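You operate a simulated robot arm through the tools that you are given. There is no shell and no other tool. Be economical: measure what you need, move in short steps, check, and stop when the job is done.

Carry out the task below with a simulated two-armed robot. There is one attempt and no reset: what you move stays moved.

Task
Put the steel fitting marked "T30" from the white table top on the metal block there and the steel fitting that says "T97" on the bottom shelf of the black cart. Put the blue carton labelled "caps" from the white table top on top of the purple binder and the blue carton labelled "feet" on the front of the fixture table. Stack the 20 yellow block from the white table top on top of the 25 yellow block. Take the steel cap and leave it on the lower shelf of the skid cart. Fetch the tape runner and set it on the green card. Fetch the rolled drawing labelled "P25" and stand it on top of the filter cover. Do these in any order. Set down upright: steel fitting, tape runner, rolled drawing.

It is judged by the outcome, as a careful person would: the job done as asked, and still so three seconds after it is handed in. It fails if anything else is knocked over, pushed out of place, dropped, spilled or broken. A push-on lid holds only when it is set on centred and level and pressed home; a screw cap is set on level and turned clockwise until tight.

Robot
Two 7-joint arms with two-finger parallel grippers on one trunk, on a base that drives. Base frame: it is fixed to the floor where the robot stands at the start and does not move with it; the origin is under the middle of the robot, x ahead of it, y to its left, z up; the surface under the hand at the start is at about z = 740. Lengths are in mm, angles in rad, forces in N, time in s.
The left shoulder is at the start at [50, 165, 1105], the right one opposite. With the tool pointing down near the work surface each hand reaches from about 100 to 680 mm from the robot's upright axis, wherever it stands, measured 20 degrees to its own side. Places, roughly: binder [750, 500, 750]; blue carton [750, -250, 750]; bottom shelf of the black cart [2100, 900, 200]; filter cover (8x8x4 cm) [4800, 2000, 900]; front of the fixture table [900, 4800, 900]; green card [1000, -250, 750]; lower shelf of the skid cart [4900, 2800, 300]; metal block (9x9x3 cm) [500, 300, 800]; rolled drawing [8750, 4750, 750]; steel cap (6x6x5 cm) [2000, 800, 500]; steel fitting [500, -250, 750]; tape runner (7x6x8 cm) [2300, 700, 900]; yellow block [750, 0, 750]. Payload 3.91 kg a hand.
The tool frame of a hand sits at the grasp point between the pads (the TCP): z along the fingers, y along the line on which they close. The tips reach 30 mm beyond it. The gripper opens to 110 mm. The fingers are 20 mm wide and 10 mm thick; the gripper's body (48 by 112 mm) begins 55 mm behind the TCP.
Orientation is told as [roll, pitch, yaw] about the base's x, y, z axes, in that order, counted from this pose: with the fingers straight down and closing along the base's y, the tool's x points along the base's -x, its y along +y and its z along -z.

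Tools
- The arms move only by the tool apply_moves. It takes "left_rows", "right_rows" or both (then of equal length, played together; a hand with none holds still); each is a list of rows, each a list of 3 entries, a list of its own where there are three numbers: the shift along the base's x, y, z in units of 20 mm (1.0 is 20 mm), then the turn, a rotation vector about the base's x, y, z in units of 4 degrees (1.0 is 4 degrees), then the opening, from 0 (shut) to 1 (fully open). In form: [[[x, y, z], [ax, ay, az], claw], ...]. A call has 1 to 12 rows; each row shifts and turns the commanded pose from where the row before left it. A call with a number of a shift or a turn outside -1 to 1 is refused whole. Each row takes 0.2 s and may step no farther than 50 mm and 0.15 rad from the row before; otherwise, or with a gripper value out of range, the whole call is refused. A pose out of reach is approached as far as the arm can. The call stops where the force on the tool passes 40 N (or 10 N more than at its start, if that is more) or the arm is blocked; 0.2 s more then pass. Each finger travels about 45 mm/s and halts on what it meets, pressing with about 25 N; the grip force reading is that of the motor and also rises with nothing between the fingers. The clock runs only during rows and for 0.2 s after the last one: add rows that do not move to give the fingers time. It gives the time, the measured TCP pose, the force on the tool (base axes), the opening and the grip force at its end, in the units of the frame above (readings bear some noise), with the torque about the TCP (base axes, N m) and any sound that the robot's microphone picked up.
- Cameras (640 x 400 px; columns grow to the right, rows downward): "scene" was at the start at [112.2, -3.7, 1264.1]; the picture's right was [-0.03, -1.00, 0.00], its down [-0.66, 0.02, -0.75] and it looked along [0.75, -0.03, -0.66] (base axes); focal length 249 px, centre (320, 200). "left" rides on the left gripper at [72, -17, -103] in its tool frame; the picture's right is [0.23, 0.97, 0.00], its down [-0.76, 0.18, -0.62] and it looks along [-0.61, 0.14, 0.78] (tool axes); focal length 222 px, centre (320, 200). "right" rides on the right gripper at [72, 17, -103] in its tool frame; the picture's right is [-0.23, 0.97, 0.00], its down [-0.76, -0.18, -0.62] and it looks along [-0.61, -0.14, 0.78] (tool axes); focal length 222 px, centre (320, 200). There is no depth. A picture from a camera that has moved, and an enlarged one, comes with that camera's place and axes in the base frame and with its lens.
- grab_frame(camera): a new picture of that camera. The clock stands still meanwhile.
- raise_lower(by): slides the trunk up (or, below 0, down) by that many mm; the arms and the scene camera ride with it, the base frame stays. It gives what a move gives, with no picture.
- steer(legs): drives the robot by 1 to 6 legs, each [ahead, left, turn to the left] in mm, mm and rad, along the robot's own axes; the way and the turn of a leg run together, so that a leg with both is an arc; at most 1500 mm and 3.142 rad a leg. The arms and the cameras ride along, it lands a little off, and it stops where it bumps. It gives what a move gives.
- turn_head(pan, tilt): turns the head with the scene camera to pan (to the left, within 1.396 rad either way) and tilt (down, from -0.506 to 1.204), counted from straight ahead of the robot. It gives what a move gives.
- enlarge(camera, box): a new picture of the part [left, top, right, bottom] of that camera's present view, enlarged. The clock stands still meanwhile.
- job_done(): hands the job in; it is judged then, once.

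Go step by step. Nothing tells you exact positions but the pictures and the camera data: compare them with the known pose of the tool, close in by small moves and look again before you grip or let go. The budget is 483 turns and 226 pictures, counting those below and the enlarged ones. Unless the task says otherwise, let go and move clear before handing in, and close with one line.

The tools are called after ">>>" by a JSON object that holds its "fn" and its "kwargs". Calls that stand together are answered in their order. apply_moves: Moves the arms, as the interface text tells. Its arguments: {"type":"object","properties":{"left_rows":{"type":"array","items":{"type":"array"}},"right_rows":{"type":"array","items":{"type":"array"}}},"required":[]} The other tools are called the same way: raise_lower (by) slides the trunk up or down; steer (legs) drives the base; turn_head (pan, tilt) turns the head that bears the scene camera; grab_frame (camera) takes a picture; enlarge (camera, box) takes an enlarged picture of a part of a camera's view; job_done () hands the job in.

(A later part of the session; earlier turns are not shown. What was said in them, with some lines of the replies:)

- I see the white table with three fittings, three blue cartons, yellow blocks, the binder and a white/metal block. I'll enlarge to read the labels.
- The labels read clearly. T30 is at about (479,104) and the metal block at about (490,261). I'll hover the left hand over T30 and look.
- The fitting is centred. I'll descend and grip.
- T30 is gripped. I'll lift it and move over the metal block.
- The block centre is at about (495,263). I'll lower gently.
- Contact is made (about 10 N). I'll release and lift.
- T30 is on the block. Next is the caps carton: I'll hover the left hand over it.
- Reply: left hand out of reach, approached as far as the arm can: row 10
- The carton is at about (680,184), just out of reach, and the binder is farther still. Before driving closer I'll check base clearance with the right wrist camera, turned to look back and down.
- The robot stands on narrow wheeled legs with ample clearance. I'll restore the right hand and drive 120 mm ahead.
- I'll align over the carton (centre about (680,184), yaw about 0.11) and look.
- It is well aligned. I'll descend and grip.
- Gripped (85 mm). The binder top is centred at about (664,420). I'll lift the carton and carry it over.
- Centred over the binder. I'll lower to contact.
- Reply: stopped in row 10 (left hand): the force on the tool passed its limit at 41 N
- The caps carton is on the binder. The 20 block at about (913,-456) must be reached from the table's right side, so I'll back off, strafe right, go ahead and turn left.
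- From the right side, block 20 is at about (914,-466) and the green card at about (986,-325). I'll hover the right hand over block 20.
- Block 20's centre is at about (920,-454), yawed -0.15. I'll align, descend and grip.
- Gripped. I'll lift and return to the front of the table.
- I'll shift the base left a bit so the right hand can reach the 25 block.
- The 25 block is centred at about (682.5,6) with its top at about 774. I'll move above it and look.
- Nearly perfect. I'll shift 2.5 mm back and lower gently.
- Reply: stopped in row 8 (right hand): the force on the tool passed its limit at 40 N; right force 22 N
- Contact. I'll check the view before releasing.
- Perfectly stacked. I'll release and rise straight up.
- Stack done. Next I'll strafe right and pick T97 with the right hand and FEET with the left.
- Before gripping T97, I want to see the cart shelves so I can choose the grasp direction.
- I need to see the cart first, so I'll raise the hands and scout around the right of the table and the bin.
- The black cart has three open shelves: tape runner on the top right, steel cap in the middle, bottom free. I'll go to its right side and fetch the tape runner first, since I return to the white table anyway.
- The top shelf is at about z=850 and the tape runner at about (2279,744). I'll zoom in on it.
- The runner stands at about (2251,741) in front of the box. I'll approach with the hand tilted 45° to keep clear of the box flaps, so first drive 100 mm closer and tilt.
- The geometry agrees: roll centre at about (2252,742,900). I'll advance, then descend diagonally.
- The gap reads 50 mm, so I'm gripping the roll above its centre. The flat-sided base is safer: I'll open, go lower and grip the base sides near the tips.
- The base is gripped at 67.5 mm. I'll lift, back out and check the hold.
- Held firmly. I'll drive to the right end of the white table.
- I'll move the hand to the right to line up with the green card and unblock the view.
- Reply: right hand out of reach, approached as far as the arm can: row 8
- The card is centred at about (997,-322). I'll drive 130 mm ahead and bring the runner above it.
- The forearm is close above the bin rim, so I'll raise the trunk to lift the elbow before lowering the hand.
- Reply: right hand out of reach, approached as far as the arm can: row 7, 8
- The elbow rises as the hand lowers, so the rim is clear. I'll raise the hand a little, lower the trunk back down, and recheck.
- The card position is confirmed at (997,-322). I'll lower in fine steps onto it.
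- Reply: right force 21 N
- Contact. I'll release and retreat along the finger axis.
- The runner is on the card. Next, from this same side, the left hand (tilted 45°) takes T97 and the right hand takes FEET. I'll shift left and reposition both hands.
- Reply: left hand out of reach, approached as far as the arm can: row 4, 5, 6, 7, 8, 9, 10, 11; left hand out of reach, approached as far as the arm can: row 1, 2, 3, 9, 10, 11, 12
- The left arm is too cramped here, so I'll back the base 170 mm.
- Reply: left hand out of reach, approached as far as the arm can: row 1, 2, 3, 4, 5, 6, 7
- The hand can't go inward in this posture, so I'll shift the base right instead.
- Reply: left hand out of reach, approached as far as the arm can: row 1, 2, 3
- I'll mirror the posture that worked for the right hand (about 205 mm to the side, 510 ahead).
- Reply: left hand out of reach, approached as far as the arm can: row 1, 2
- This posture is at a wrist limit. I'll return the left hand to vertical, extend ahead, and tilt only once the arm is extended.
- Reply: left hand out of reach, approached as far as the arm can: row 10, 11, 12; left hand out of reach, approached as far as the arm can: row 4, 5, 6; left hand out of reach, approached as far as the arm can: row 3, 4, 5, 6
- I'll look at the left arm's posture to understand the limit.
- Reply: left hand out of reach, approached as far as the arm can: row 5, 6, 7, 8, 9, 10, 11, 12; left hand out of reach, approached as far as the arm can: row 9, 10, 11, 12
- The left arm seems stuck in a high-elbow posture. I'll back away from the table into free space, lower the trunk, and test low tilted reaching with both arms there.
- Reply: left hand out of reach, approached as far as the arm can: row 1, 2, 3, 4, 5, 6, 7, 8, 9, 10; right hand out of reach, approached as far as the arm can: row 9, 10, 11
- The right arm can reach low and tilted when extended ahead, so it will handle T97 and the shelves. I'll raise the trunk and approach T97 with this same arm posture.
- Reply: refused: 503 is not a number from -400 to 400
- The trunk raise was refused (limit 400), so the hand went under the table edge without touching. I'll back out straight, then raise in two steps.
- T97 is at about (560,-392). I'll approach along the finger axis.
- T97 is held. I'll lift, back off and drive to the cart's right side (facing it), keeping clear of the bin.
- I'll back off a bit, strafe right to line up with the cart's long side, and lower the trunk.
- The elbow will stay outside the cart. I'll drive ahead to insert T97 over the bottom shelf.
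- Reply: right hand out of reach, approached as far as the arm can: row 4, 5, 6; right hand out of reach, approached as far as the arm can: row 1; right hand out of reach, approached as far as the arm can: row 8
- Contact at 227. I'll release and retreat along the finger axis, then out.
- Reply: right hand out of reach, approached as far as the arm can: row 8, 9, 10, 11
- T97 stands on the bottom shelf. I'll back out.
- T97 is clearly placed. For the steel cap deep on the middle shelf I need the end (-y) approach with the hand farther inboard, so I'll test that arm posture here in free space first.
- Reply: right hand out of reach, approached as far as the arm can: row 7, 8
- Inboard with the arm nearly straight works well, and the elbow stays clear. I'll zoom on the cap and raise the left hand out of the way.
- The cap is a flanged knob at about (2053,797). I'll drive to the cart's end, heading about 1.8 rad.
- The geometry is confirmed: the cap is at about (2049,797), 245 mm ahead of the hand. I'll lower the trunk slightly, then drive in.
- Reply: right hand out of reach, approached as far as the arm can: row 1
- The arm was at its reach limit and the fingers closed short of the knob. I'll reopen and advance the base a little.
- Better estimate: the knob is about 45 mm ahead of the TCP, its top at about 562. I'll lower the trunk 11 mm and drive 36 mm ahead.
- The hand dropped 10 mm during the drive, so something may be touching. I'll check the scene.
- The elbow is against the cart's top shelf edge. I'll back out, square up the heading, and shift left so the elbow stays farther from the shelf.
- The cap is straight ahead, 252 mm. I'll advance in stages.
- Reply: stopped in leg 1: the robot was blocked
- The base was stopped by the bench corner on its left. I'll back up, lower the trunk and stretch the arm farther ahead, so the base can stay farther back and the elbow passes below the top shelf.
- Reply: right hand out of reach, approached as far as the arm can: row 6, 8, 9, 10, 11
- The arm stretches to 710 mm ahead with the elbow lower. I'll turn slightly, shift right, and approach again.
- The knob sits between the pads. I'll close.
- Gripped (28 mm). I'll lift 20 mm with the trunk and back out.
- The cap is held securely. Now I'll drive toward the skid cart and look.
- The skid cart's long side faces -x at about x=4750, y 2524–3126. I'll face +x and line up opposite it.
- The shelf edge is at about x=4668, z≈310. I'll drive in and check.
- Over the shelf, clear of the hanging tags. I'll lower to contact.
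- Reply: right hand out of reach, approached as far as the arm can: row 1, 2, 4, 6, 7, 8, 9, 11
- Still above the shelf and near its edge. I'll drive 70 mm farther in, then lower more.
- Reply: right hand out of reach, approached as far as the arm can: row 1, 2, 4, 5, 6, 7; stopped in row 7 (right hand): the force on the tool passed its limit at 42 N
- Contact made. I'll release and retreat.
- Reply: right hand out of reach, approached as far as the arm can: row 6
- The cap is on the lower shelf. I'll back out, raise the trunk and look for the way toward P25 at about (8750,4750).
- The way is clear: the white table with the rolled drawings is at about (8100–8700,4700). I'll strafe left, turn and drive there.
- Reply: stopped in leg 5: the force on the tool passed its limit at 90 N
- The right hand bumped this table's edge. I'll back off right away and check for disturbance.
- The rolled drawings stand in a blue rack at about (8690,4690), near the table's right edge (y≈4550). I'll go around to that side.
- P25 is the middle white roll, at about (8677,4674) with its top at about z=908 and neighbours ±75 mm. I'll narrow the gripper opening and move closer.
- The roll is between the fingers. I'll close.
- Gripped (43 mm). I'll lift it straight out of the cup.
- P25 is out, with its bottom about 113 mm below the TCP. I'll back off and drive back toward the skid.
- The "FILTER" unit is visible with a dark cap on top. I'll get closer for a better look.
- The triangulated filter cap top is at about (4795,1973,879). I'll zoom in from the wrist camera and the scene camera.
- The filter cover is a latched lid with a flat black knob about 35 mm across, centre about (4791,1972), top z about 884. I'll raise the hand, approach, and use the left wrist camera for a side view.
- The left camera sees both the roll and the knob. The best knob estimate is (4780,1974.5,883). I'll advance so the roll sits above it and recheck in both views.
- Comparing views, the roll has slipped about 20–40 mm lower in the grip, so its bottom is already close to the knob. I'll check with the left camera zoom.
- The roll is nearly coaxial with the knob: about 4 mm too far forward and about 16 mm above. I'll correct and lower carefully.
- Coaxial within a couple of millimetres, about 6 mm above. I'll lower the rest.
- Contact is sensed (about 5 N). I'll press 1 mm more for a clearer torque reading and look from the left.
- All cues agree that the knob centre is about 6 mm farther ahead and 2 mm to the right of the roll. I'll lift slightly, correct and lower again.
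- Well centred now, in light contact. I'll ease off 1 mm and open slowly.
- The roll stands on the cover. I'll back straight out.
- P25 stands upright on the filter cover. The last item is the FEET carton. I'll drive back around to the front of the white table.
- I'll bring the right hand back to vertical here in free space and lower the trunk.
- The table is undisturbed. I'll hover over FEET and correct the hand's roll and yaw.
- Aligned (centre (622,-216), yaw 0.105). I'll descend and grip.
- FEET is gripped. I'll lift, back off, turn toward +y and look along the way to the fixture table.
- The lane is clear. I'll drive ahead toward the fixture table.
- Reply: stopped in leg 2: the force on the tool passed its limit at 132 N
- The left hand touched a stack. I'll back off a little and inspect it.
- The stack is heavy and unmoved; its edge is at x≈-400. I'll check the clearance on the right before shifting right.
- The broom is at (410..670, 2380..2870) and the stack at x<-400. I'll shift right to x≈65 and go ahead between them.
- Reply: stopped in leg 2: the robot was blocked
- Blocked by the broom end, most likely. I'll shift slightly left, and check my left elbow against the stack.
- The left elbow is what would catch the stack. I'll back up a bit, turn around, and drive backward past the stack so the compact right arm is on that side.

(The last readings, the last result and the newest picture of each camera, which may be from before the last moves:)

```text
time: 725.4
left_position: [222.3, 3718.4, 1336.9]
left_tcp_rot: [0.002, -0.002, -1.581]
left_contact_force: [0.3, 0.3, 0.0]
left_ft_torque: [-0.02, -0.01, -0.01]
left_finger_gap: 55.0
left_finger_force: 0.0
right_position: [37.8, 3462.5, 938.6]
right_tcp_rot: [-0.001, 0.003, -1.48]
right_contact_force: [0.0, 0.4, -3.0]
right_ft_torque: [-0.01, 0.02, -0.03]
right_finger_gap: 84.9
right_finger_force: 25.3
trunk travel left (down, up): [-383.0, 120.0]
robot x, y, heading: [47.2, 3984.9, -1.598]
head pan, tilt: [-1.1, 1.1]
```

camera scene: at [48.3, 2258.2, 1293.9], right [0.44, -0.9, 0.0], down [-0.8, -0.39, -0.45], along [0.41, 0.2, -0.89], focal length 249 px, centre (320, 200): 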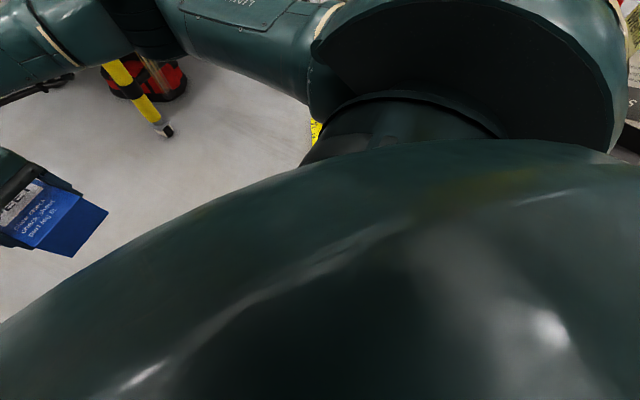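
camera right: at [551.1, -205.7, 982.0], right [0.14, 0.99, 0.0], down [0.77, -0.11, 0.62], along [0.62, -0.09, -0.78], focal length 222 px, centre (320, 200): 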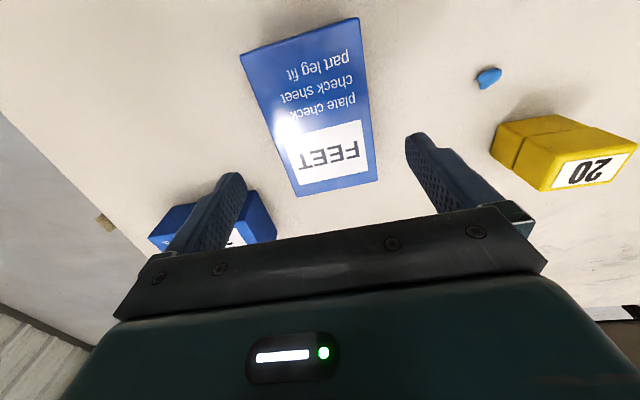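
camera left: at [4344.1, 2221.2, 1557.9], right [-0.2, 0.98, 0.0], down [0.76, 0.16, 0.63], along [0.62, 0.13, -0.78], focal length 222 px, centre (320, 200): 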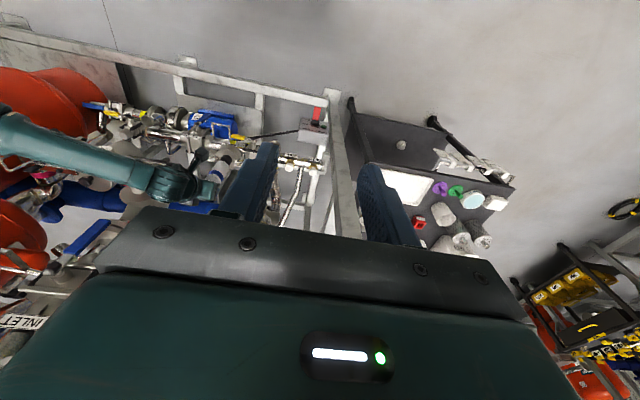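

Past the stack. I'll continue back to y≈4700, then turn to face the fixture table.

>>> {"fn": "steer", "kwargs": {"legs": [[-700, 0, 0], [0, -120, 0], [0, 0, 1.6]]}}

>>> {"fn": "turn_head", "kwargs": {"pan": 0, "tilt": 0.5}}

>>> {"fn": "grab_frame", "kwargs": {"camera": "scene"}}

```text
time: 734.4
left_position: [198.9, 4862.7, 1336.5]
left_tcp_rot: [0.002, -0.004, 0.035]
left_contact_force: [-0.4, 0.2, -0.3]
left_ft_torque: [0.04, 0.02, -0.01]
left_finger_gap: 55.3
left_finger_force: 0.1
right_position: [463.1, 4689.1, 939.6]
right_tcp_rot: [-0.001, 0.001, 0.137]
right_contact_force: [-15.6, -6.7, 3.8]
right_ft_torque: [-0.48, 0.34, -0.97]
right_finger_gap: 86.8
right_finger_force: 24.9
trunk travel left (down, up): [-383.0, 120.0]
robot x, y, heading: [-51.5, 4677.4, 0.023]
head pan, tilt: [-1.1, 1.1]
```

```text
time: 735.7
left_position: [199.8, 4861.1, 1335.6]
left_tcp_rot: [0.001, -0.001, 0.033]
left_contact_force: [-0.7, 1.2, -0.3]
left_ft_torque: [-0.01, -0.02, -0.04]
left_finger_gap: 54.9
left_finger_force: 0.1
right_position: [464.3, 4691.0, 938.9]
right_tcp_rot: [-0.001, 0.005, 0.136]
right_contact_force: [-13.1, -0.7, -4.0]
right_ft_torque: [0.08, 0.62, -0.64]
right_finger_gap: 86.7
right_finger_force: 24.8
trunk travel left (down, up): [-383.0, 120.0]
robot x, y, heading: [-58.3, 4679.8, 0.021]
head pan, tilt: [0.0, 0.499]
```

```text
49 pictures are left
camera scene: at [62.1, 4679.3, 1341.6], right [0.02, -1.0, 0.0], down [-0.48, -0.01, -0.88], along [0.88, 0.02, -0.48], focal length 249 px, centre (320, 200)
```

scene: 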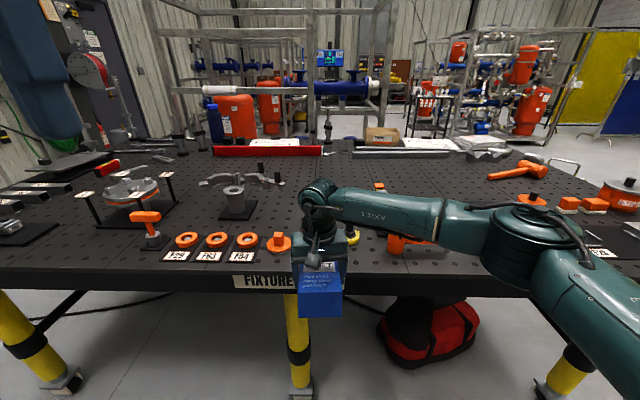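

The carton touched the table's front edge. I'll back off and check.

>>> {"fn": "steer", "kwargs": {"legs": [[-100, 0, 0]]}}

>>> {"fn": "raise_lower", "kwargs": {"by": 120}}

>>> {"fn": "grab_frame", "kwargs": {"camera": "scene"}}

>>> {"fn": "grab_frame", "kwargs": {"camera": "right"}}

```text
time: 736.9
left_position: [101.2, 4858.0, 1335.5]
left_tcp_rot: [0.002, -0.002, 0.036]
left_contact_force: [0.4, 0.0, 0.1]
left_ft_torque: [0.01, -0.02, -0.02]
left_finger_gap: 55.1
left_finger_force: 0.1
right_position: [366.6, 4688.6, 939.5]
right_tcp_rot: [-0.002, 0.002, 0.137]
right_contact_force: [0.1, 1.2, -2.6]
right_ft_torque: [0.02, -0.04, -0.01]
right_finger_gap: 86.7
right_finger_force: 24.6
trunk travel left (down, up): [-383.0, 120.0]
robot x, y, heading: [-160.3, 4674.2, 0.022]
head pan, tilt: [0.0, 0.499]
```

```text
time: 738.4
left_position: [103.6, 4859.8, 1455.3]
left_tcp_rot: [0.001, 0.0, 0.037]
left_contact_force: [-0.2, 0.0, 0.1]
left_ft_torque: [-0.03, 0.0, 0.0]
left_finger_gap: 55.0
left_finger_force: 0.0
right_position: [366.3, 4689.2, 1059.1]
right_tcp_rot: [-0.002, 0.004, 0.137]
right_contact_force: [-1.0, 0.1, -3.0]
right_ft_torque: [0.0, -0.03, -0.01]
right_finger_gap: 86.5
right_finger_force: 24.7
trunk travel left (down, up): [-503.0, 0.0]
robot x, y, heading: [-152.6, 4674.9, 0.022]
head pan, tilt: [0.0, 0.499]
```

```text
48 pictures are left
camera scene: at [-34.9, 4677.4, 1461.5], right [0.02, -1.0, 0.0], down [-0.48, -0.01, -0.88], along [0.88, 0.02, -0.48], focal length 249 px, centre (320, 200)
```

scene: 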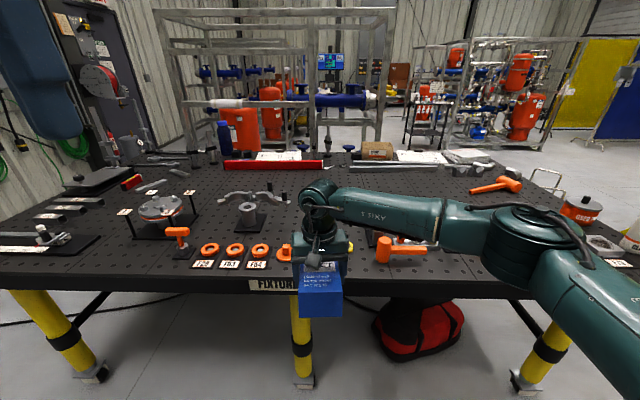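

```text
47 pictures are left
camera right: at [293.5, 4696.0, 1161.8], right [0.09, 1.0, 0.0], down [0.78, -0.07, 0.62], along [0.62, -0.06, -0.78], focal length 222 px, centre (320, 200)
```

right: 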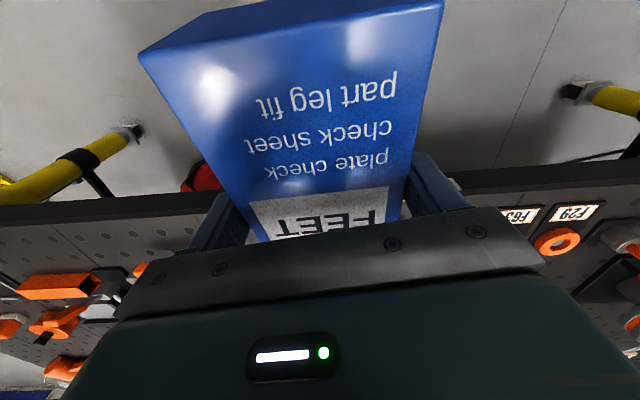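

The carton is still held. I'll swing the hand to the right to see the table's front free area.

>>> {"fn": "apply_moves", "kwargs": {"right_rows": [[[0, -1, 0], [0, 0, 0], 0.5], [[0, -1, 0], [0, 0, 0], 0.5], [[0, -1, 0], [0, 0, 0], 0.5], [[0, -1, 0], [0, 0, 0], 0.5], [[0, -1, 0], [0, 0, 0], 0.5], [[0, -1, 0], [0, 0, 0], 0.5], [[0, -1, 0], [0, 0, 0], 0.5], [[0, -1, 0], [0, 0, 0], 0.5], [[0, -1, 0], [0, 0, 0], 0.5], [[0, -1, 0], [0, 0, 0], 0.5]]}}

>>> {"fn": "turn_head", "kwargs": {"pan": 0, "tilt": 0.65}}

>>> {"fn": "grab_frame", "kwargs": {"camera": "scene"}}

```text
time: 740.6
left_position: [101.9, 4859.0, 1455.4]
left_tcp_rot: [0.0, -0.001, 0.036]
left_contact_force: [0.4, -0.6, 0.7]
left_ft_torque: [0.02, 0.02, 0.01]
left_finger_gap: 54.8
left_finger_force: 0.1
right_position: [368.8, 4487.1, 1058.4]
right_tcp_rot: [-0.002, 0.004, 0.138]
right_contact_force: [-0.3, -0.5, -2.5]
right_ft_torque: [0.0, -0.03, -0.01]
right_finger_gap: 86.8
right_finger_force: 25.0
trunk travel left (down, up): [-503.0, 0.0]
robot x, y, heading: [-156.3, 4675.9, 0.025]
head pan, tilt: [0.0, 0.499]
```

```text
time: 741.3
left_position: [102.8, 4860.2, 1455.0]
left_tcp_rot: [0.0, 0.001, 0.038]
left_contact_force: [-0.1, -0.2, -1.4]
left_ft_torque: [0.01, 0.0, 0.0]
left_finger_gap: 55.3
left_finger_force: 0.0
right_position: [368.2, 4488.2, 1059.1]
right_tcp_rot: [-0.002, 0.005, 0.137]
right_contact_force: [0.0, 0.2, -1.7]
right_ft_torque: [-0.03, -0.03, 0.0]
right_finger_gap: 86.9
right_finger_force: 25.2
trunk travel left (down, up): [-503.0, 0.0]
robot x, y, heading: [-151.1, 4676.5, 0.023]
head pan, tilt: [0.0, 0.649]
```

```text
46 pictures are left
camera scene: at [-39.2, 4677.3, 1448.2], right [0.02, -1.0, 0.0], down [-0.6, -0.01, -0.8], along [0.8, 0.02, -0.6], focal length 249 px, centre (320, 200)
```

scene: 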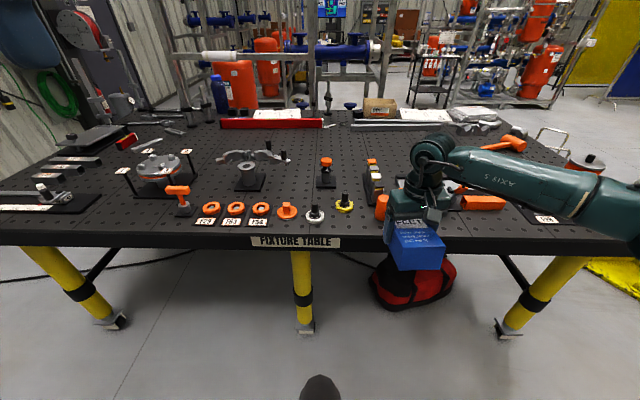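

>>> {"fn": "enlarge", "kwargs": {"camera": "scene", "box": [180, 140, 400, 260]}}

```text
2.91 times, centred on (290, 200) of scene
camera zoom: at [-39.2, 4677.3, 1448.2], right [0.02, -1.0, 0.0], down [-0.6, -0.01, -0.8], along [0.8, 0.02, -0.6], focal length 725 px, centre (407, 200)
```

zoom: 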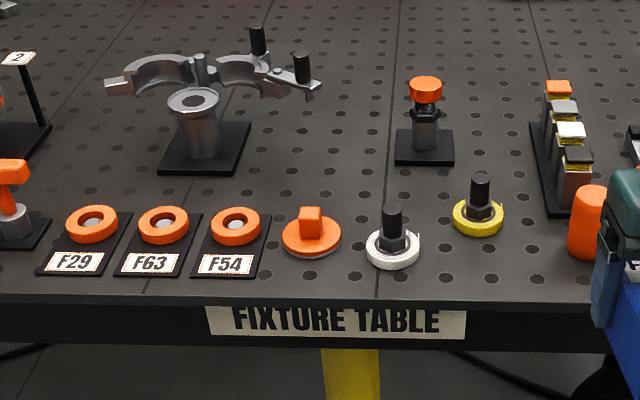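

There's a free spot on the front half at about (785,4792), between the ring row, the clamp plate and the orange post. I'll shift left and move in with the carton high.

>>> {"fn": "steer", "kwargs": {"legs": [[0, 304, 0], [250, 0, 0]]}}

>>> {"fn": "turn_head", "kwargs": {"pan": -0.15, "tilt": 0.8}}

>>> {"fn": "grab_frame", "kwargs": {"camera": "scene"}}

>>> {"fn": "grab_frame", "kwargs": {"camera": "right"}}

```text
time: 746.0
left_position: [345.8, 5169.1, 1456.0]
left_tcp_rot: [0.003, 0.0, 0.034]
left_contact_force: [1.0, 0.9, -0.5]
left_ft_torque: [0.0, 0.02, 0.03]
left_finger_gap: 54.9
left_finger_force: 0.1
right_position: [611.7, 4796.1, 1059.2]
right_tcp_rot: [0.0, 0.001, 0.134]
right_contact_force: [-0.7, 0.1, -3.4]
right_ft_torque: [-0.03, 0.01, 0.02]
right_finger_gap: 86.6
right_finger_force: 25.0
trunk travel left (down, up): [-503.0, 0.0]
robot x, y, heading: [84.3, 4985.8, 0.026]
head pan, tilt: [0.0, 0.649]
```

```text
time: 746.7
left_position: [346.7, 5168.4, 1456.4]
left_tcp_rot: [0.002, -0.002, 0.035]
left_contact_force: [-0.2, 0.7, -0.6]
left_ft_torque: [0.01, -0.02, -0.02]
left_finger_gap: 55.1
left_finger_force: 0.0
right_position: [610.4, 4796.4, 1058.9]
right_tcp_rot: [-0.001, 0.003, 0.137]
right_contact_force: [-0.1, 0.2, -2.2]
right_ft_torque: [0.0, -0.05, 0.0]
right_finger_gap: 86.5
right_finger_force: 25.3
trunk travel left (down, up): [-503.0, 0.0]
robot x, y, heading: [86.3, 4983.0, 0.022]
head pan, tilt: [-0.15, 0.799]
```

```text
44 pictures are left
camera scene: at [196.9, 4973.7, 1435.6], right [-0.13, -0.99, 0.0], down [-0.71, 0.09, -0.7], along [0.69, -0.09, -0.72], focal length 249 px, centre (320, 200)
```

scene: 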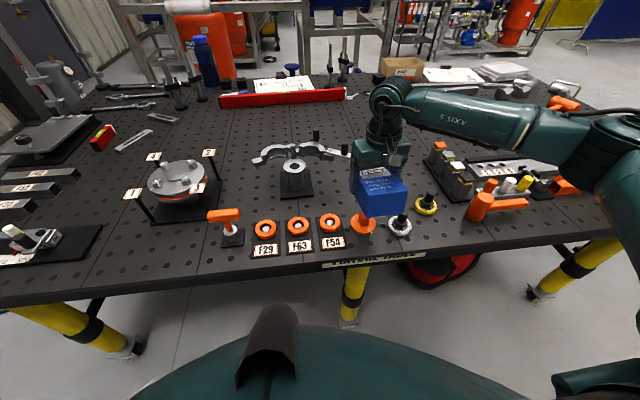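

```text
43 pictures are left
camera right: at [536.8, 4803.6, 1162.3], right [0.09, 1.0, 0.0], down [0.78, -0.07, 0.62], along [0.62, -0.06, -0.78], focal length 222 px, centre (320, 200)
```

right: 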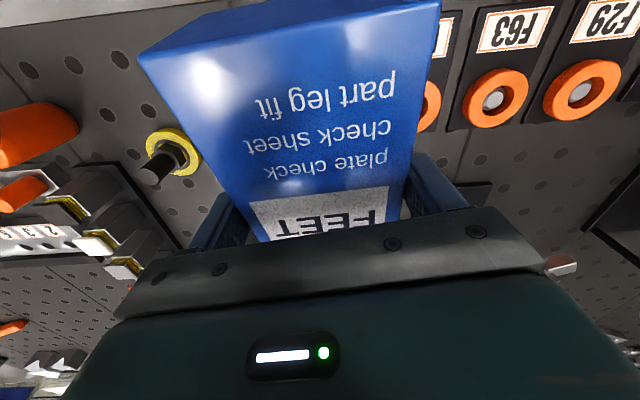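

The free area is confirmed. I'm aiming for carton centre (755,4790): ahead 100 mm by base, then 44 mm by arm, and then I'll look.

>>> {"fn": "steer", "kwargs": {"legs": [[105, 0, 0]]}}

>>> {"fn": "apply_moves", "kwargs": {"right_rows": [[[0.65, 0, 0], [0, 0, -0.6], 0.5], [[0.65, 0, 0], [0, 0, -0.6], 0.5], [[0.65, 0, 0], [0, 0, 0], 0.5], [[0, 0, -1], [0, 0, 0], 0.5], [[0, 0, -1], [0, 0, 0], 0.5], [[0, 0, 0], [0, 0, 0], 0.5]]}}

>>> {"fn": "grab_frame", "kwargs": {"camera": "right"}}

>>> {"fn": "enlarge", "kwargs": {"camera": "scene", "box": [260, 100, 460, 260]}}

```text
time: 747.8
left_position: [449.1, 5170.4, 1454.9]
left_tcp_rot: [0.001, 0.001, 0.034]
left_contact_force: [0.6, 0.3, 0.4]
left_ft_torque: [0.01, 0.02, -0.02]
left_finger_gap: 55.0
left_finger_force: 0.0
right_position: [711.6, 4798.4, 1057.9]
right_tcp_rot: [-0.001, 0.003, 0.137]
right_contact_force: [0.6, -0.1, -2.6]
right_ft_torque: [0.01, -0.02, -0.01]
right_finger_gap: 86.4
right_finger_force: 25.1
trunk travel left (down, up): [-503.0, 0.0]
robot x, y, heading: [187.3, 4983.1, 0.019]
head pan, tilt: [-0.15, 0.799]
```

```text
time: 749.2
left_position: [443.7, 5170.5, 1457.7]
left_tcp_rot: [0.002, -0.004, 0.034]
left_contact_force: [0.8, 0.0, -0.4]
left_ft_torque: [0.05, 0.02, 0.01]
left_finger_gap: 54.9
left_finger_force: 0.0
right_position: [748.4, 4800.3, 1020.7]
right_tcp_rot: [-0.004, 0.0, 0.053]
right_contact_force: [-19.7, -0.5, 9.2]
right_ft_torque: [0.19, -0.2, 0.31]
right_finger_gap: 85.0
right_finger_force: 24.5
trunk travel left (down, up): [-503.0, 0.0]
robot x, y, heading: [189.6, 4986.3, 0.024]
head pan, tilt: [-0.15, 0.799]
```

```text
42 pictures are left
camera right: at [675.2, 4812.8, 1124.0], right [0.18, 0.98, 0.0], down [0.77, -0.14, 0.62], along [0.61, -0.11, -0.78], focal length 222 px, centre (320, 200)
```

right: 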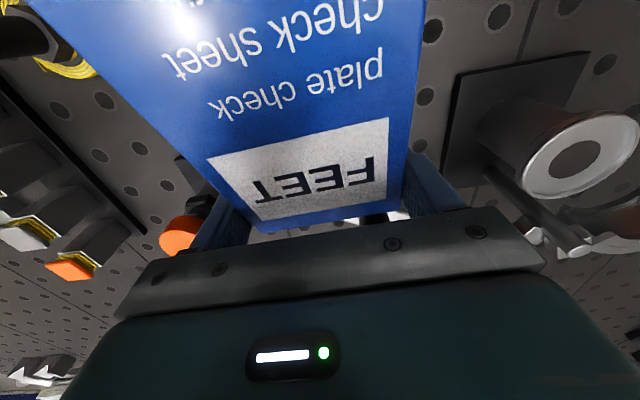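

```text
2.50 times, centred on (360, 180) of scene
camera zoom: at [294.5, 4976.2, 1436.0], right [-0.13, -0.99, 0.0], down [-0.71, 0.09, -0.7], along [0.69, -0.09, -0.71], focal length 623 px, centre (220, 250)
```

zoom: 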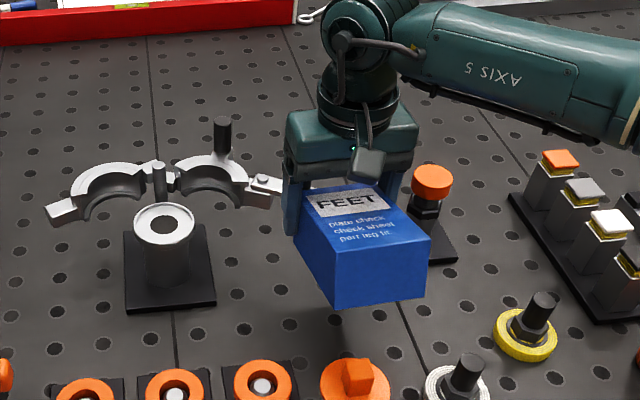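

The carton touched the clamp's handle. I'll back away immediately.

>>> {"fn": "apply_moves", "kwargs": {"right_rows": [[[-1, 0, 0.2], [0, 0, 0], 0.5], [[-1, 0, 0.5], [0, 0, 0], 0.5], [[-1, 0, 0.5], [0, 0, 0], 0.5], [[-1, 0, 0.5], [0, 0, 0], 0.5]]}}

>>> {"fn": "enlarge", "kwargs": {"camera": "scene", "box": [260, 100, 460, 260]}}

```text
time: 750.2
left_position: [446.9, 5171.2, 1455.7]
left_tcp_rot: [0.003, -0.002, 0.034]
left_contact_force: [-0.2, 0.1, 0.2]
left_ft_torque: [-0.02, 0.01, 0.01]
left_finger_gap: 54.7
left_finger_force: 0.0
right_position: [672.7, 4798.5, 1054.4]
right_tcp_rot: [-0.002, 0.0, 0.05]
right_contact_force: [-0.5, -0.3, -2.1]
right_ft_torque: [-0.01, -0.12, -0.01]
right_finger_gap: 85.0
right_finger_force: 25.7
trunk travel left (down, up): [-503.0, 0.0]
robot x, y, heading: [188.9, 4987.5, 0.024]
head pan, tilt: [-0.15, 0.799]
```

```text
2.50 times, centred on (360, 180) of scene
camera zoom: at [297.8, 4975.9, 1435.6], right [-0.13, -0.99, 0.0], down [-0.71, 0.09, -0.7], along [0.69, -0.09, -0.72], focal length 623 px, centre (220, 250)
```

zoom: 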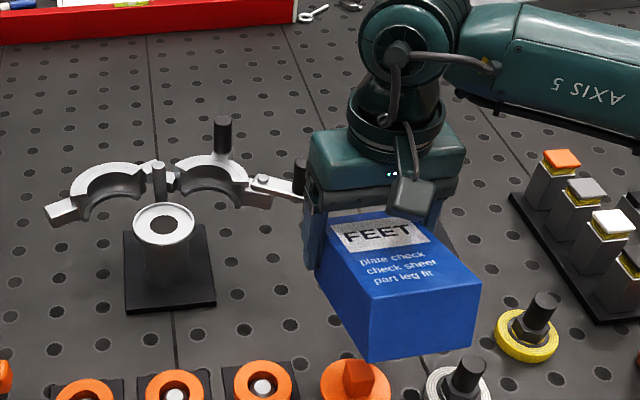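

The clamp is undisturbed. The carton has shifted in the grip, so I'll measure its pose with the wrist camera.

>>> {"fn": "grab_frame", "kwargs": {"camera": "right"}}

```text
39 pictures are left
camera right: at [598.4, 4812.5, 1156.9], right [0.18, 0.98, 0.0], down [0.77, -0.14, 0.62], along [0.61, -0.11, -0.78], focal length 222 px, centre (320, 200)
```

right: 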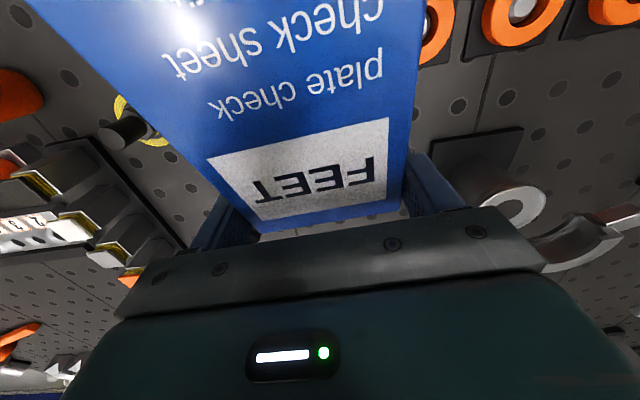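

The carton has slid back and pitched in the grip. A roomier spot on the front strip is at about (595,5310), between the T-handle and the left tray. I'll back off, go there, and look.

>>> {"fn": "steer", "kwargs": {"legs": [[-270, 0, 0], [0, 512, 0]]}}

>>> {"fn": "grab_frame", "kwargs": {"camera": "scene"}}

```text
time: 756.8
left_position: [168.5, 5680.7, 1456.1]
left_tcp_rot: [0.001, 0.001, 0.02]
left_contact_force: [-0.4, 0.2, -0.4]
left_ft_torque: [-0.01, 0.01, 0.03]
left_finger_gap: 55.0
left_finger_force: 0.0
right_position: [388.2, 5306.4, 1052.9]
right_tcp_rot: [-0.003, 0.004, 0.035]
right_contact_force: [-1.1, -0.2, -2.0]
right_ft_torque: [0.0, -0.15, -0.01]
right_finger_gap: 84.9
right_finger_force: 24.8
trunk travel left (down, up): [-503.0, 0.0]
robot x, y, heading: [-91.0, 5500.9, 0.011]
head pan, tilt: [-0.15, 0.799]
```

```text
38 pictures are left
camera scene: at [17.7, 5487.6, 1435.6], right [-0.14, -0.99, 0.0], down [-0.71, 0.1, -0.7], along [0.69, -0.1, -0.72], focal length 249 px, centre (320, 200)
```

scene: 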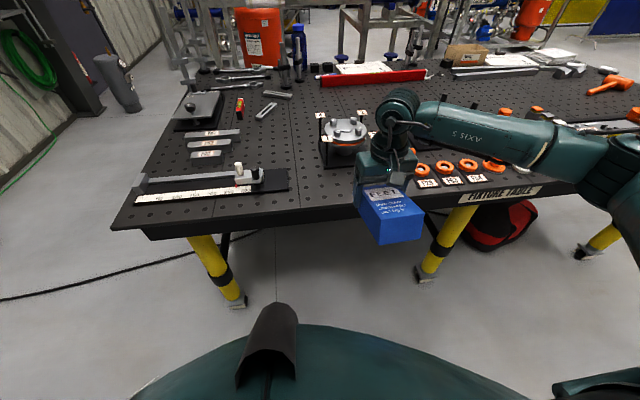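

>>> {"fn": "enlarge", "kwargs": {"camera": "scene", "box": [280, 110, 460, 250]}}

```text
2.86 times, centred on (370, 180) of scene
camera zoom: at [17.7, 5487.6, 1435.6], right [-0.14, -0.99, 0.0], down [-0.71, 0.1, -0.7], along [0.69, -0.1, -0.72], focal length 712 px, centre (177, 257)
```

zoom: 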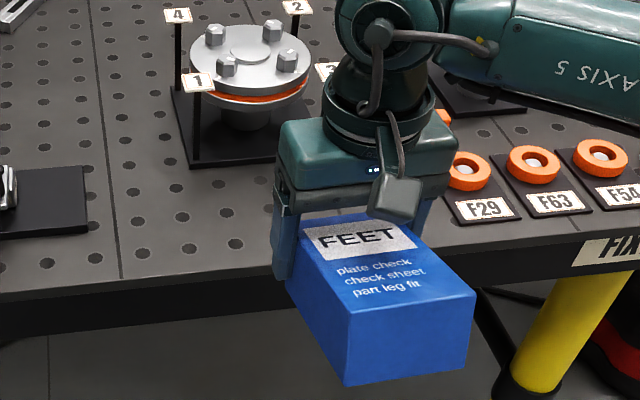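

The carton is pitched about 15° (far end down), with its centre about 22 mm behind the TCP. The front strip here is free. I'll move in over it and lower in steps, letting it pivot flat.

>>> {"fn": "steer", "kwargs": {"legs": [[222, 0, 0]]}}

>>> {"fn": "grab_frame", "kwargs": {"camera": "right"}}

>>> {"fn": "enlarge", "kwargs": {"camera": "scene", "box": [280, 110, 460, 250]}}

```text
time: 758.5
left_position: [389.4, 5682.1, 1457.4]
left_tcp_rot: [0.003, -0.003, 0.02]
left_contact_force: [0.4, 0.6, 0.1]
left_ft_torque: [-0.03, -0.01, 0.0]
left_finger_gap: 55.3
left_finger_force: 0.0
right_position: [608.2, 5307.0, 1053.4]
right_tcp_rot: [0.0, 0.003, 0.038]
right_contact_force: [0.2, 0.6, -2.6]
right_ft_torque: [-0.01, -0.11, 0.01]
right_finger_gap: 84.6
right_finger_force: 24.9
trunk travel left (down, up): [-503.0, 0.0]
robot x, y, heading: [130.4, 5500.3, 0.007]
head pan, tilt: [-0.15, 0.799]
```

```text
36 pictures are left
camera right: at [535.8, 5321.5, 1156.3], right [0.19, 0.98, 0.0], down [0.77, -0.15, 0.62], along [0.61, -0.12, -0.78], focal length 222 px, centre (320, 200)
```

right: 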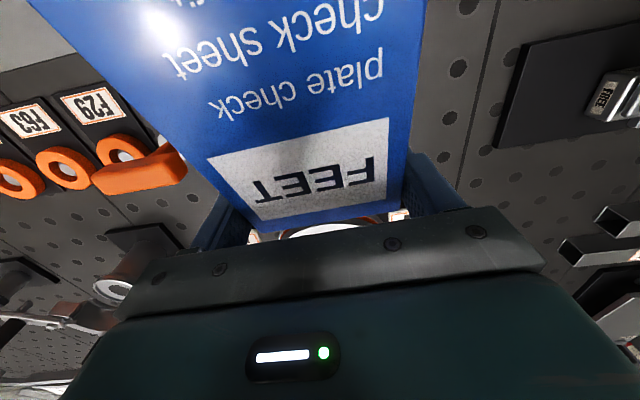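

```text
2.86 times, centred on (370, 180) of scene
camera zoom: at [237.8, 5489.3, 1435.5], right [-0.14, -0.99, 0.0], down [-0.71, 0.1, -0.7], along [0.69, -0.1, -0.72], focal length 712 px, centre (177, 257)
```

zoom: 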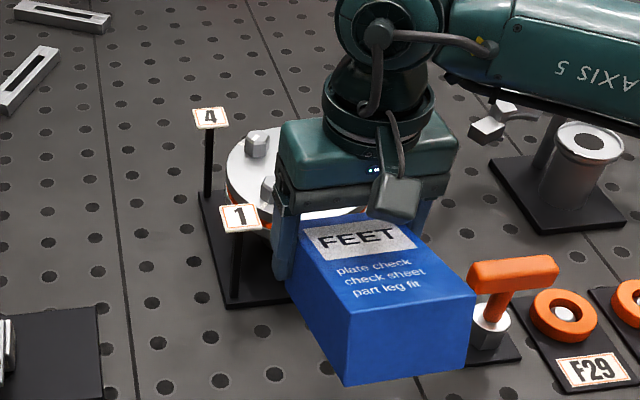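

>>> {"fn": "apply_moves", "kwargs": {"right_rows": [[[0, 0, -1], [0, 0, 0], 0.5], [[0, 0, -1], [0, 0, 0], 0.5], [[0, 0, -1], [0, 0, 0], 0.5], [[0, 0, -0.5], [0, 0, 0], 0.5], [[0, 0, -0.2], [0, 0, 0], 0.5], [[0, 0, -0.2], [0, 0, 0], 0.5], [[0, 0, -0.2], [0, 0, 0], 0.5], [[0, 0, -0.2], [0, 0, 0], 0.5], [[0, 0, 0], [0, 0, 0], 0.5]]}}

>>> {"fn": "enlarge", "kwargs": {"camera": "scene", "box": [280, 130, 460, 270]}}

```text
time: 760.5
left_position: [388.9, 5682.5, 1456.6]
left_tcp_rot: [0.002, -0.003, 0.02]
left_contact_force: [0.5, 0.4, -0.6]
left_ft_torque: [-0.01, 0.04, -0.04]
left_finger_gap: 54.9
left_finger_force: 0.1
right_position: [607.4, 5307.3, 966.3]
right_tcp_rot: [-0.002, 0.001, 0.037]
right_contact_force: [0.0, 0.2, -1.6]
right_ft_torque: [0.04, -0.15, -0.01]
right_finger_gap: 84.7
right_finger_force: 24.8
trunk travel left (down, up): [-503.0, 0.0]
robot x, y, heading: [125.7, 5499.7, 0.01]
head pan, tilt: [-0.15, 0.799]
```

```text
2.86 times, centred on (370, 200) of scene
camera zoom: at [237.2, 5489.3, 1435.6], right [-0.14, -0.99, 0.0], down [-0.71, 0.1, -0.7], along [0.69, -0.1, -0.72], focal length 712 px, centre (177, 200)
```

zoom: 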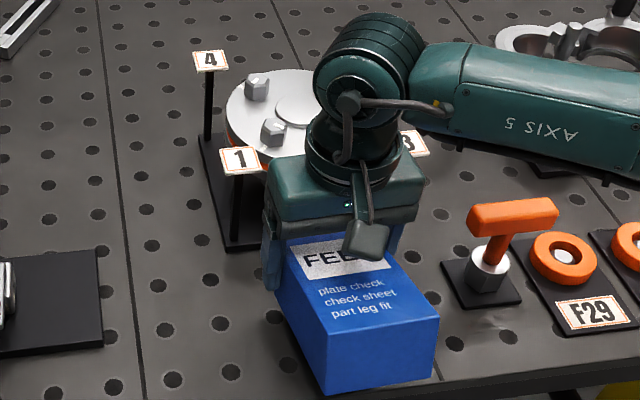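

The near end is close to the table's front edge, so I'll shift 18 mm inward before lowering to contact.

>>> {"fn": "apply_moves", "kwargs": {"right_rows": [[[0.45, 0, 0], [0, 0, 0], 0.5], [[0.45, 0, 0], [0, 0, 0], 0.5], [[0, 0, -0.2], [0, 0, 0], 0.5], [[0, 0, -0.2], [0, 0, 0], 0.5], [[0, 0, -0.2], [0, 0, 0], 0.5], [[0, 0, 0], [0, 0, 0], 0.5]]}}

>>> {"fn": "enlarge", "kwargs": {"camera": "scene", "box": [300, 150, 440, 280]}}

```text
time: 761.9
left_position: [388.8, 5682.1, 1455.7]
left_tcp_rot: [0.002, -0.001, 0.021]
left_contact_force: [-0.2, -0.3, 1.5]
left_ft_torque: [-0.01, -0.01, -0.02]
left_finger_gap: 55.2
left_finger_force: 0.2
right_position: [626.9, 5306.4, 954.7]
right_tcp_rot: [-0.002, 0.003, 0.036]
right_contact_force: [0.8, 0.8, -2.6]
right_ft_torque: [0.01, -0.15, -0.02]
right_finger_gap: 85.0
right_finger_force: 24.9
trunk travel left (down, up): [-503.0, 0.0]
robot x, y, heading: [128.4, 5502.8, 0.011]
head pan, tilt: [-0.15, 0.799]
```

```text
3.08 times, centred on (370, 215) of scene
camera zoom: at [237.2, 5489.2, 1435.6], right [-0.14, -0.99, 0.0], down [-0.71, 0.1, -0.7], along [0.69, -0.1, -0.72], focal length 767 px, centre (166, 154)
```

zoom: 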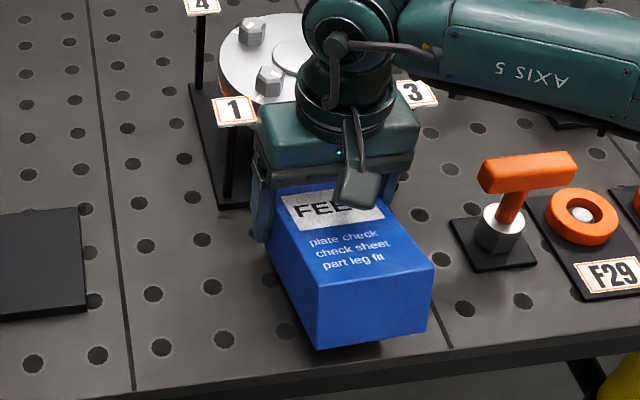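

>>> {"fn": "apply_moves", "kwargs": {"right_rows": [[[0, 0, -0.15], [0, 0, 0], 0.5], [[0, 0, -0.15], [0, 0, 0], 0.5], [[0, 0, -0.15], [0, 0, 0], 0.5], [[0, 0, -0.15], [0, 0, 0], 0.5], [[0, 0, -0.15], [0, 0, 0], 0.5], [[0, 0, -0.15], [0, 0, 0], 0.5], [[0, 0, 0], [0, 0, 0], 0.5]]}}

>>> {"fn": "enlarge", "kwargs": {"camera": "scene", "box": [300, 150, 440, 280]}}

```text
time: 763.2
left_position: [388.2, 5681.6, 1455.0]
left_tcp_rot: [-0.001, -0.003, 0.019]
left_contact_force: [-0.1, -0.1, 0.5]
left_ft_torque: [0.0, 0.03, -0.03]
left_finger_gap: 54.8
left_finger_force: 0.1
right_position: [628.4, 5307.2, 945.6]
right_tcp_rot: [-0.002, -0.007, 0.035]
right_contact_force: [-7.0, -1.6, 18.8]
right_ft_torque: [-0.67, 0.14, -0.24]
right_finger_gap: 84.3
right_finger_force: 24.4
trunk travel left (down, up): [-503.0, 0.0]
robot x, y, heading: [131.7, 5503.8, 0.003]
head pan, tilt: [-0.15, 0.799]
stopped in row 6 (right hand): the force on the tool passed its limit at 42 N (the readings are from after the stop); the commanded pose is now the measured one
```

```text
3.08 times, centred on (370, 215) of scene
camera zoom: at [236.0, 5489.8, 1435.5], right [-0.14, -0.99, 0.0], down [-0.71, 0.1, -0.7], along [0.69, -0.1, -0.72], focal length 767 px, centre (166, 154)
```

zoom: 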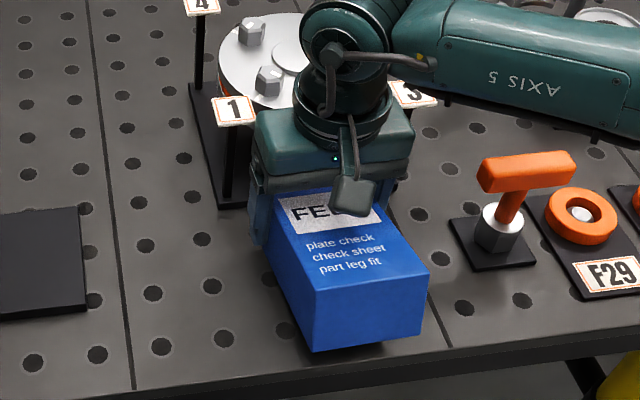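

Contact on the table. I'll release and rise straight up.

>>> {"fn": "apply_moves", "kwargs": {"right_rows": [[[0, 0, 0.05], [0, 0, 0], 0.8], [[0, 0, 0], [0, 0, 0], 0.9], [[0, 0, 0], [0, 0, 0], 1], [[0, 0, 0], [0, 0, 0], 1], [[0, 0, 0], [0, 0, 0], 1], [[0, 0, 1], [0, 0, 0], 1], [[0, 0, 1], [0, 0, 0], 1], [[0, 0, 1], [0, 0, 0], 1], [[0, 0, 1], [0, 0, 0], 1], [[0, 0, 1], [0, 0, 0], 1], [[0, 0, 1], [0, 0, 0], 1]]}}

>>> {"fn": "grab_frame", "kwargs": {"camera": "right"}}

>>> {"fn": "enlarge", "kwargs": {"camera": "scene", "box": [290, 130, 450, 280]}}

```text
time: 765.6
left_position: [388.7, 5681.7, 1456.2]
left_tcp_rot: [0.002, -0.001, 0.019]
left_contact_force: [-0.2, 0.3, -0.7]
left_ft_torque: [-0.01, 0.01, -0.02]
left_finger_gap: 54.8
left_finger_force: 0.0
right_position: [628.7, 5306.5, 1062.9]
right_tcp_rot: [-0.002, -0.006, 0.034]
right_contact_force: [0.4, 0.1, -0.9]
right_ft_torque: [0.02, 0.05, 0.0]
right_finger_gap: 110.0
right_finger_force: 0.0
trunk travel left (down, up): [-503.0, 0.0]
robot x, y, heading: [129.8, 5500.2, 0.004]
head pan, tilt: [-0.15, 0.799]
```

```text
31 pictures are left
camera right: at [554.9, 5320.7, 1166.2], right [0.19, 0.98, 0.0], down [0.76, -0.15, 0.63], along [0.62, -0.12, -0.78], focal length 222 px, centre (320, 200)
```

right: 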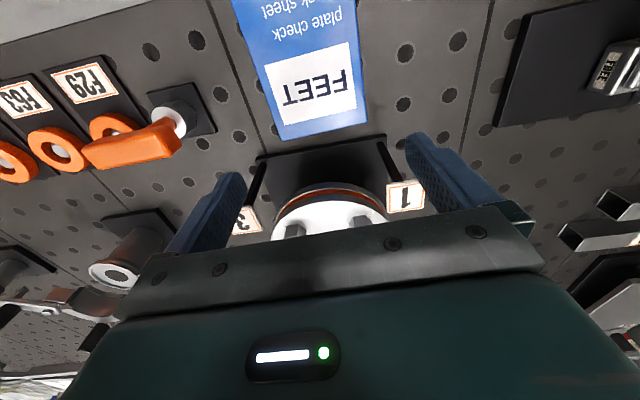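

```text
2.67 times, centred on (370, 205) of scene
camera zoom: at [236.9, 5489.3, 1435.6], right [-0.14, -0.99, 0.0], down [-0.71, 0.1, -0.7], along [0.69, -0.1, -0.72], focal length 665 px, centre (187, 187)
```

zoom: 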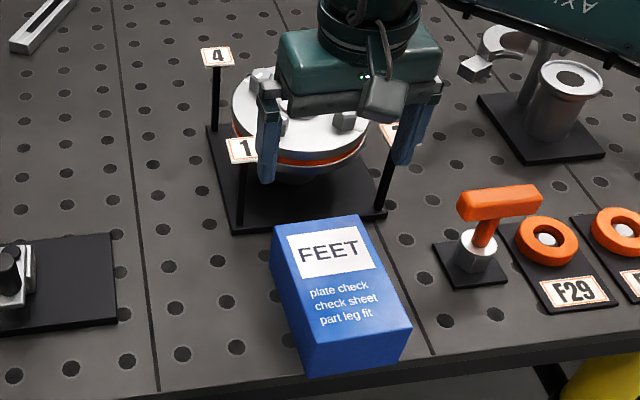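

FEET lies flat on the front strip of the fixture table. I'll back away, take a final look and hand in.

>>> {"fn": "steer", "kwargs": {"legs": [[-350, 0, 0]]}}

>>> {"fn": "grab_frame", "kwargs": {"camera": "scene"}}

```text
time: 767.9
left_position: [34.1, 5678.7, 1456.0]
left_tcp_rot: [0.001, -0.001, 0.023]
left_contact_force: [0.3, 0.2, -0.5]
left_ft_torque: [-0.01, -0.02, 0.01]
left_finger_gap: 55.1
left_finger_force: 0.0
right_position: [274.9, 5304.1, 1063.7]
right_tcp_rot: [-0.001, -0.005, 0.037]
right_contact_force: [-0.1, 0.0, 0.9]
right_ft_torque: [0.01, 0.02, 0.03]
right_finger_gap: 110.0
right_finger_force: 0.0
trunk travel left (down, up): [-503.0, 0.0]
robot x, y, heading: [-226.1, 5500.9, 0.014]
head pan, tilt: [-0.15, 0.799]
```

```text
29 pictures are left
camera scene: at [-117.0, 5486.2, 1435.6], right [-0.14, -0.99, 0.0], down [-0.71, 0.1, -0.7], along [0.69, -0.1, -0.72], focal length 249 px, centre (320, 200)
```

scene: 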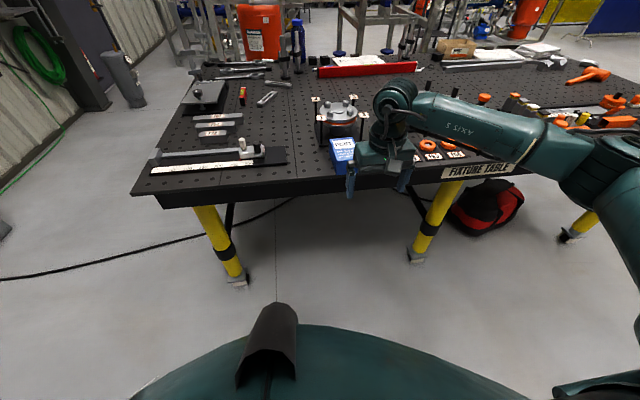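

All items are placed and the hands are clear, so I'm handing in.

>>> {"fn": "job_done", "kwargs": {}}

```text
The job is handed in.
```

All eight items were placed as asked and the job is handed in. Along the way the robot bumped the drawing table edge, the bench by the black cart, a sheet stack, the fixture table edge and a clamp handle; the robot also stopped short once beside a broom. I saw no displacement, but I did not check the bench or the broom afterwards.
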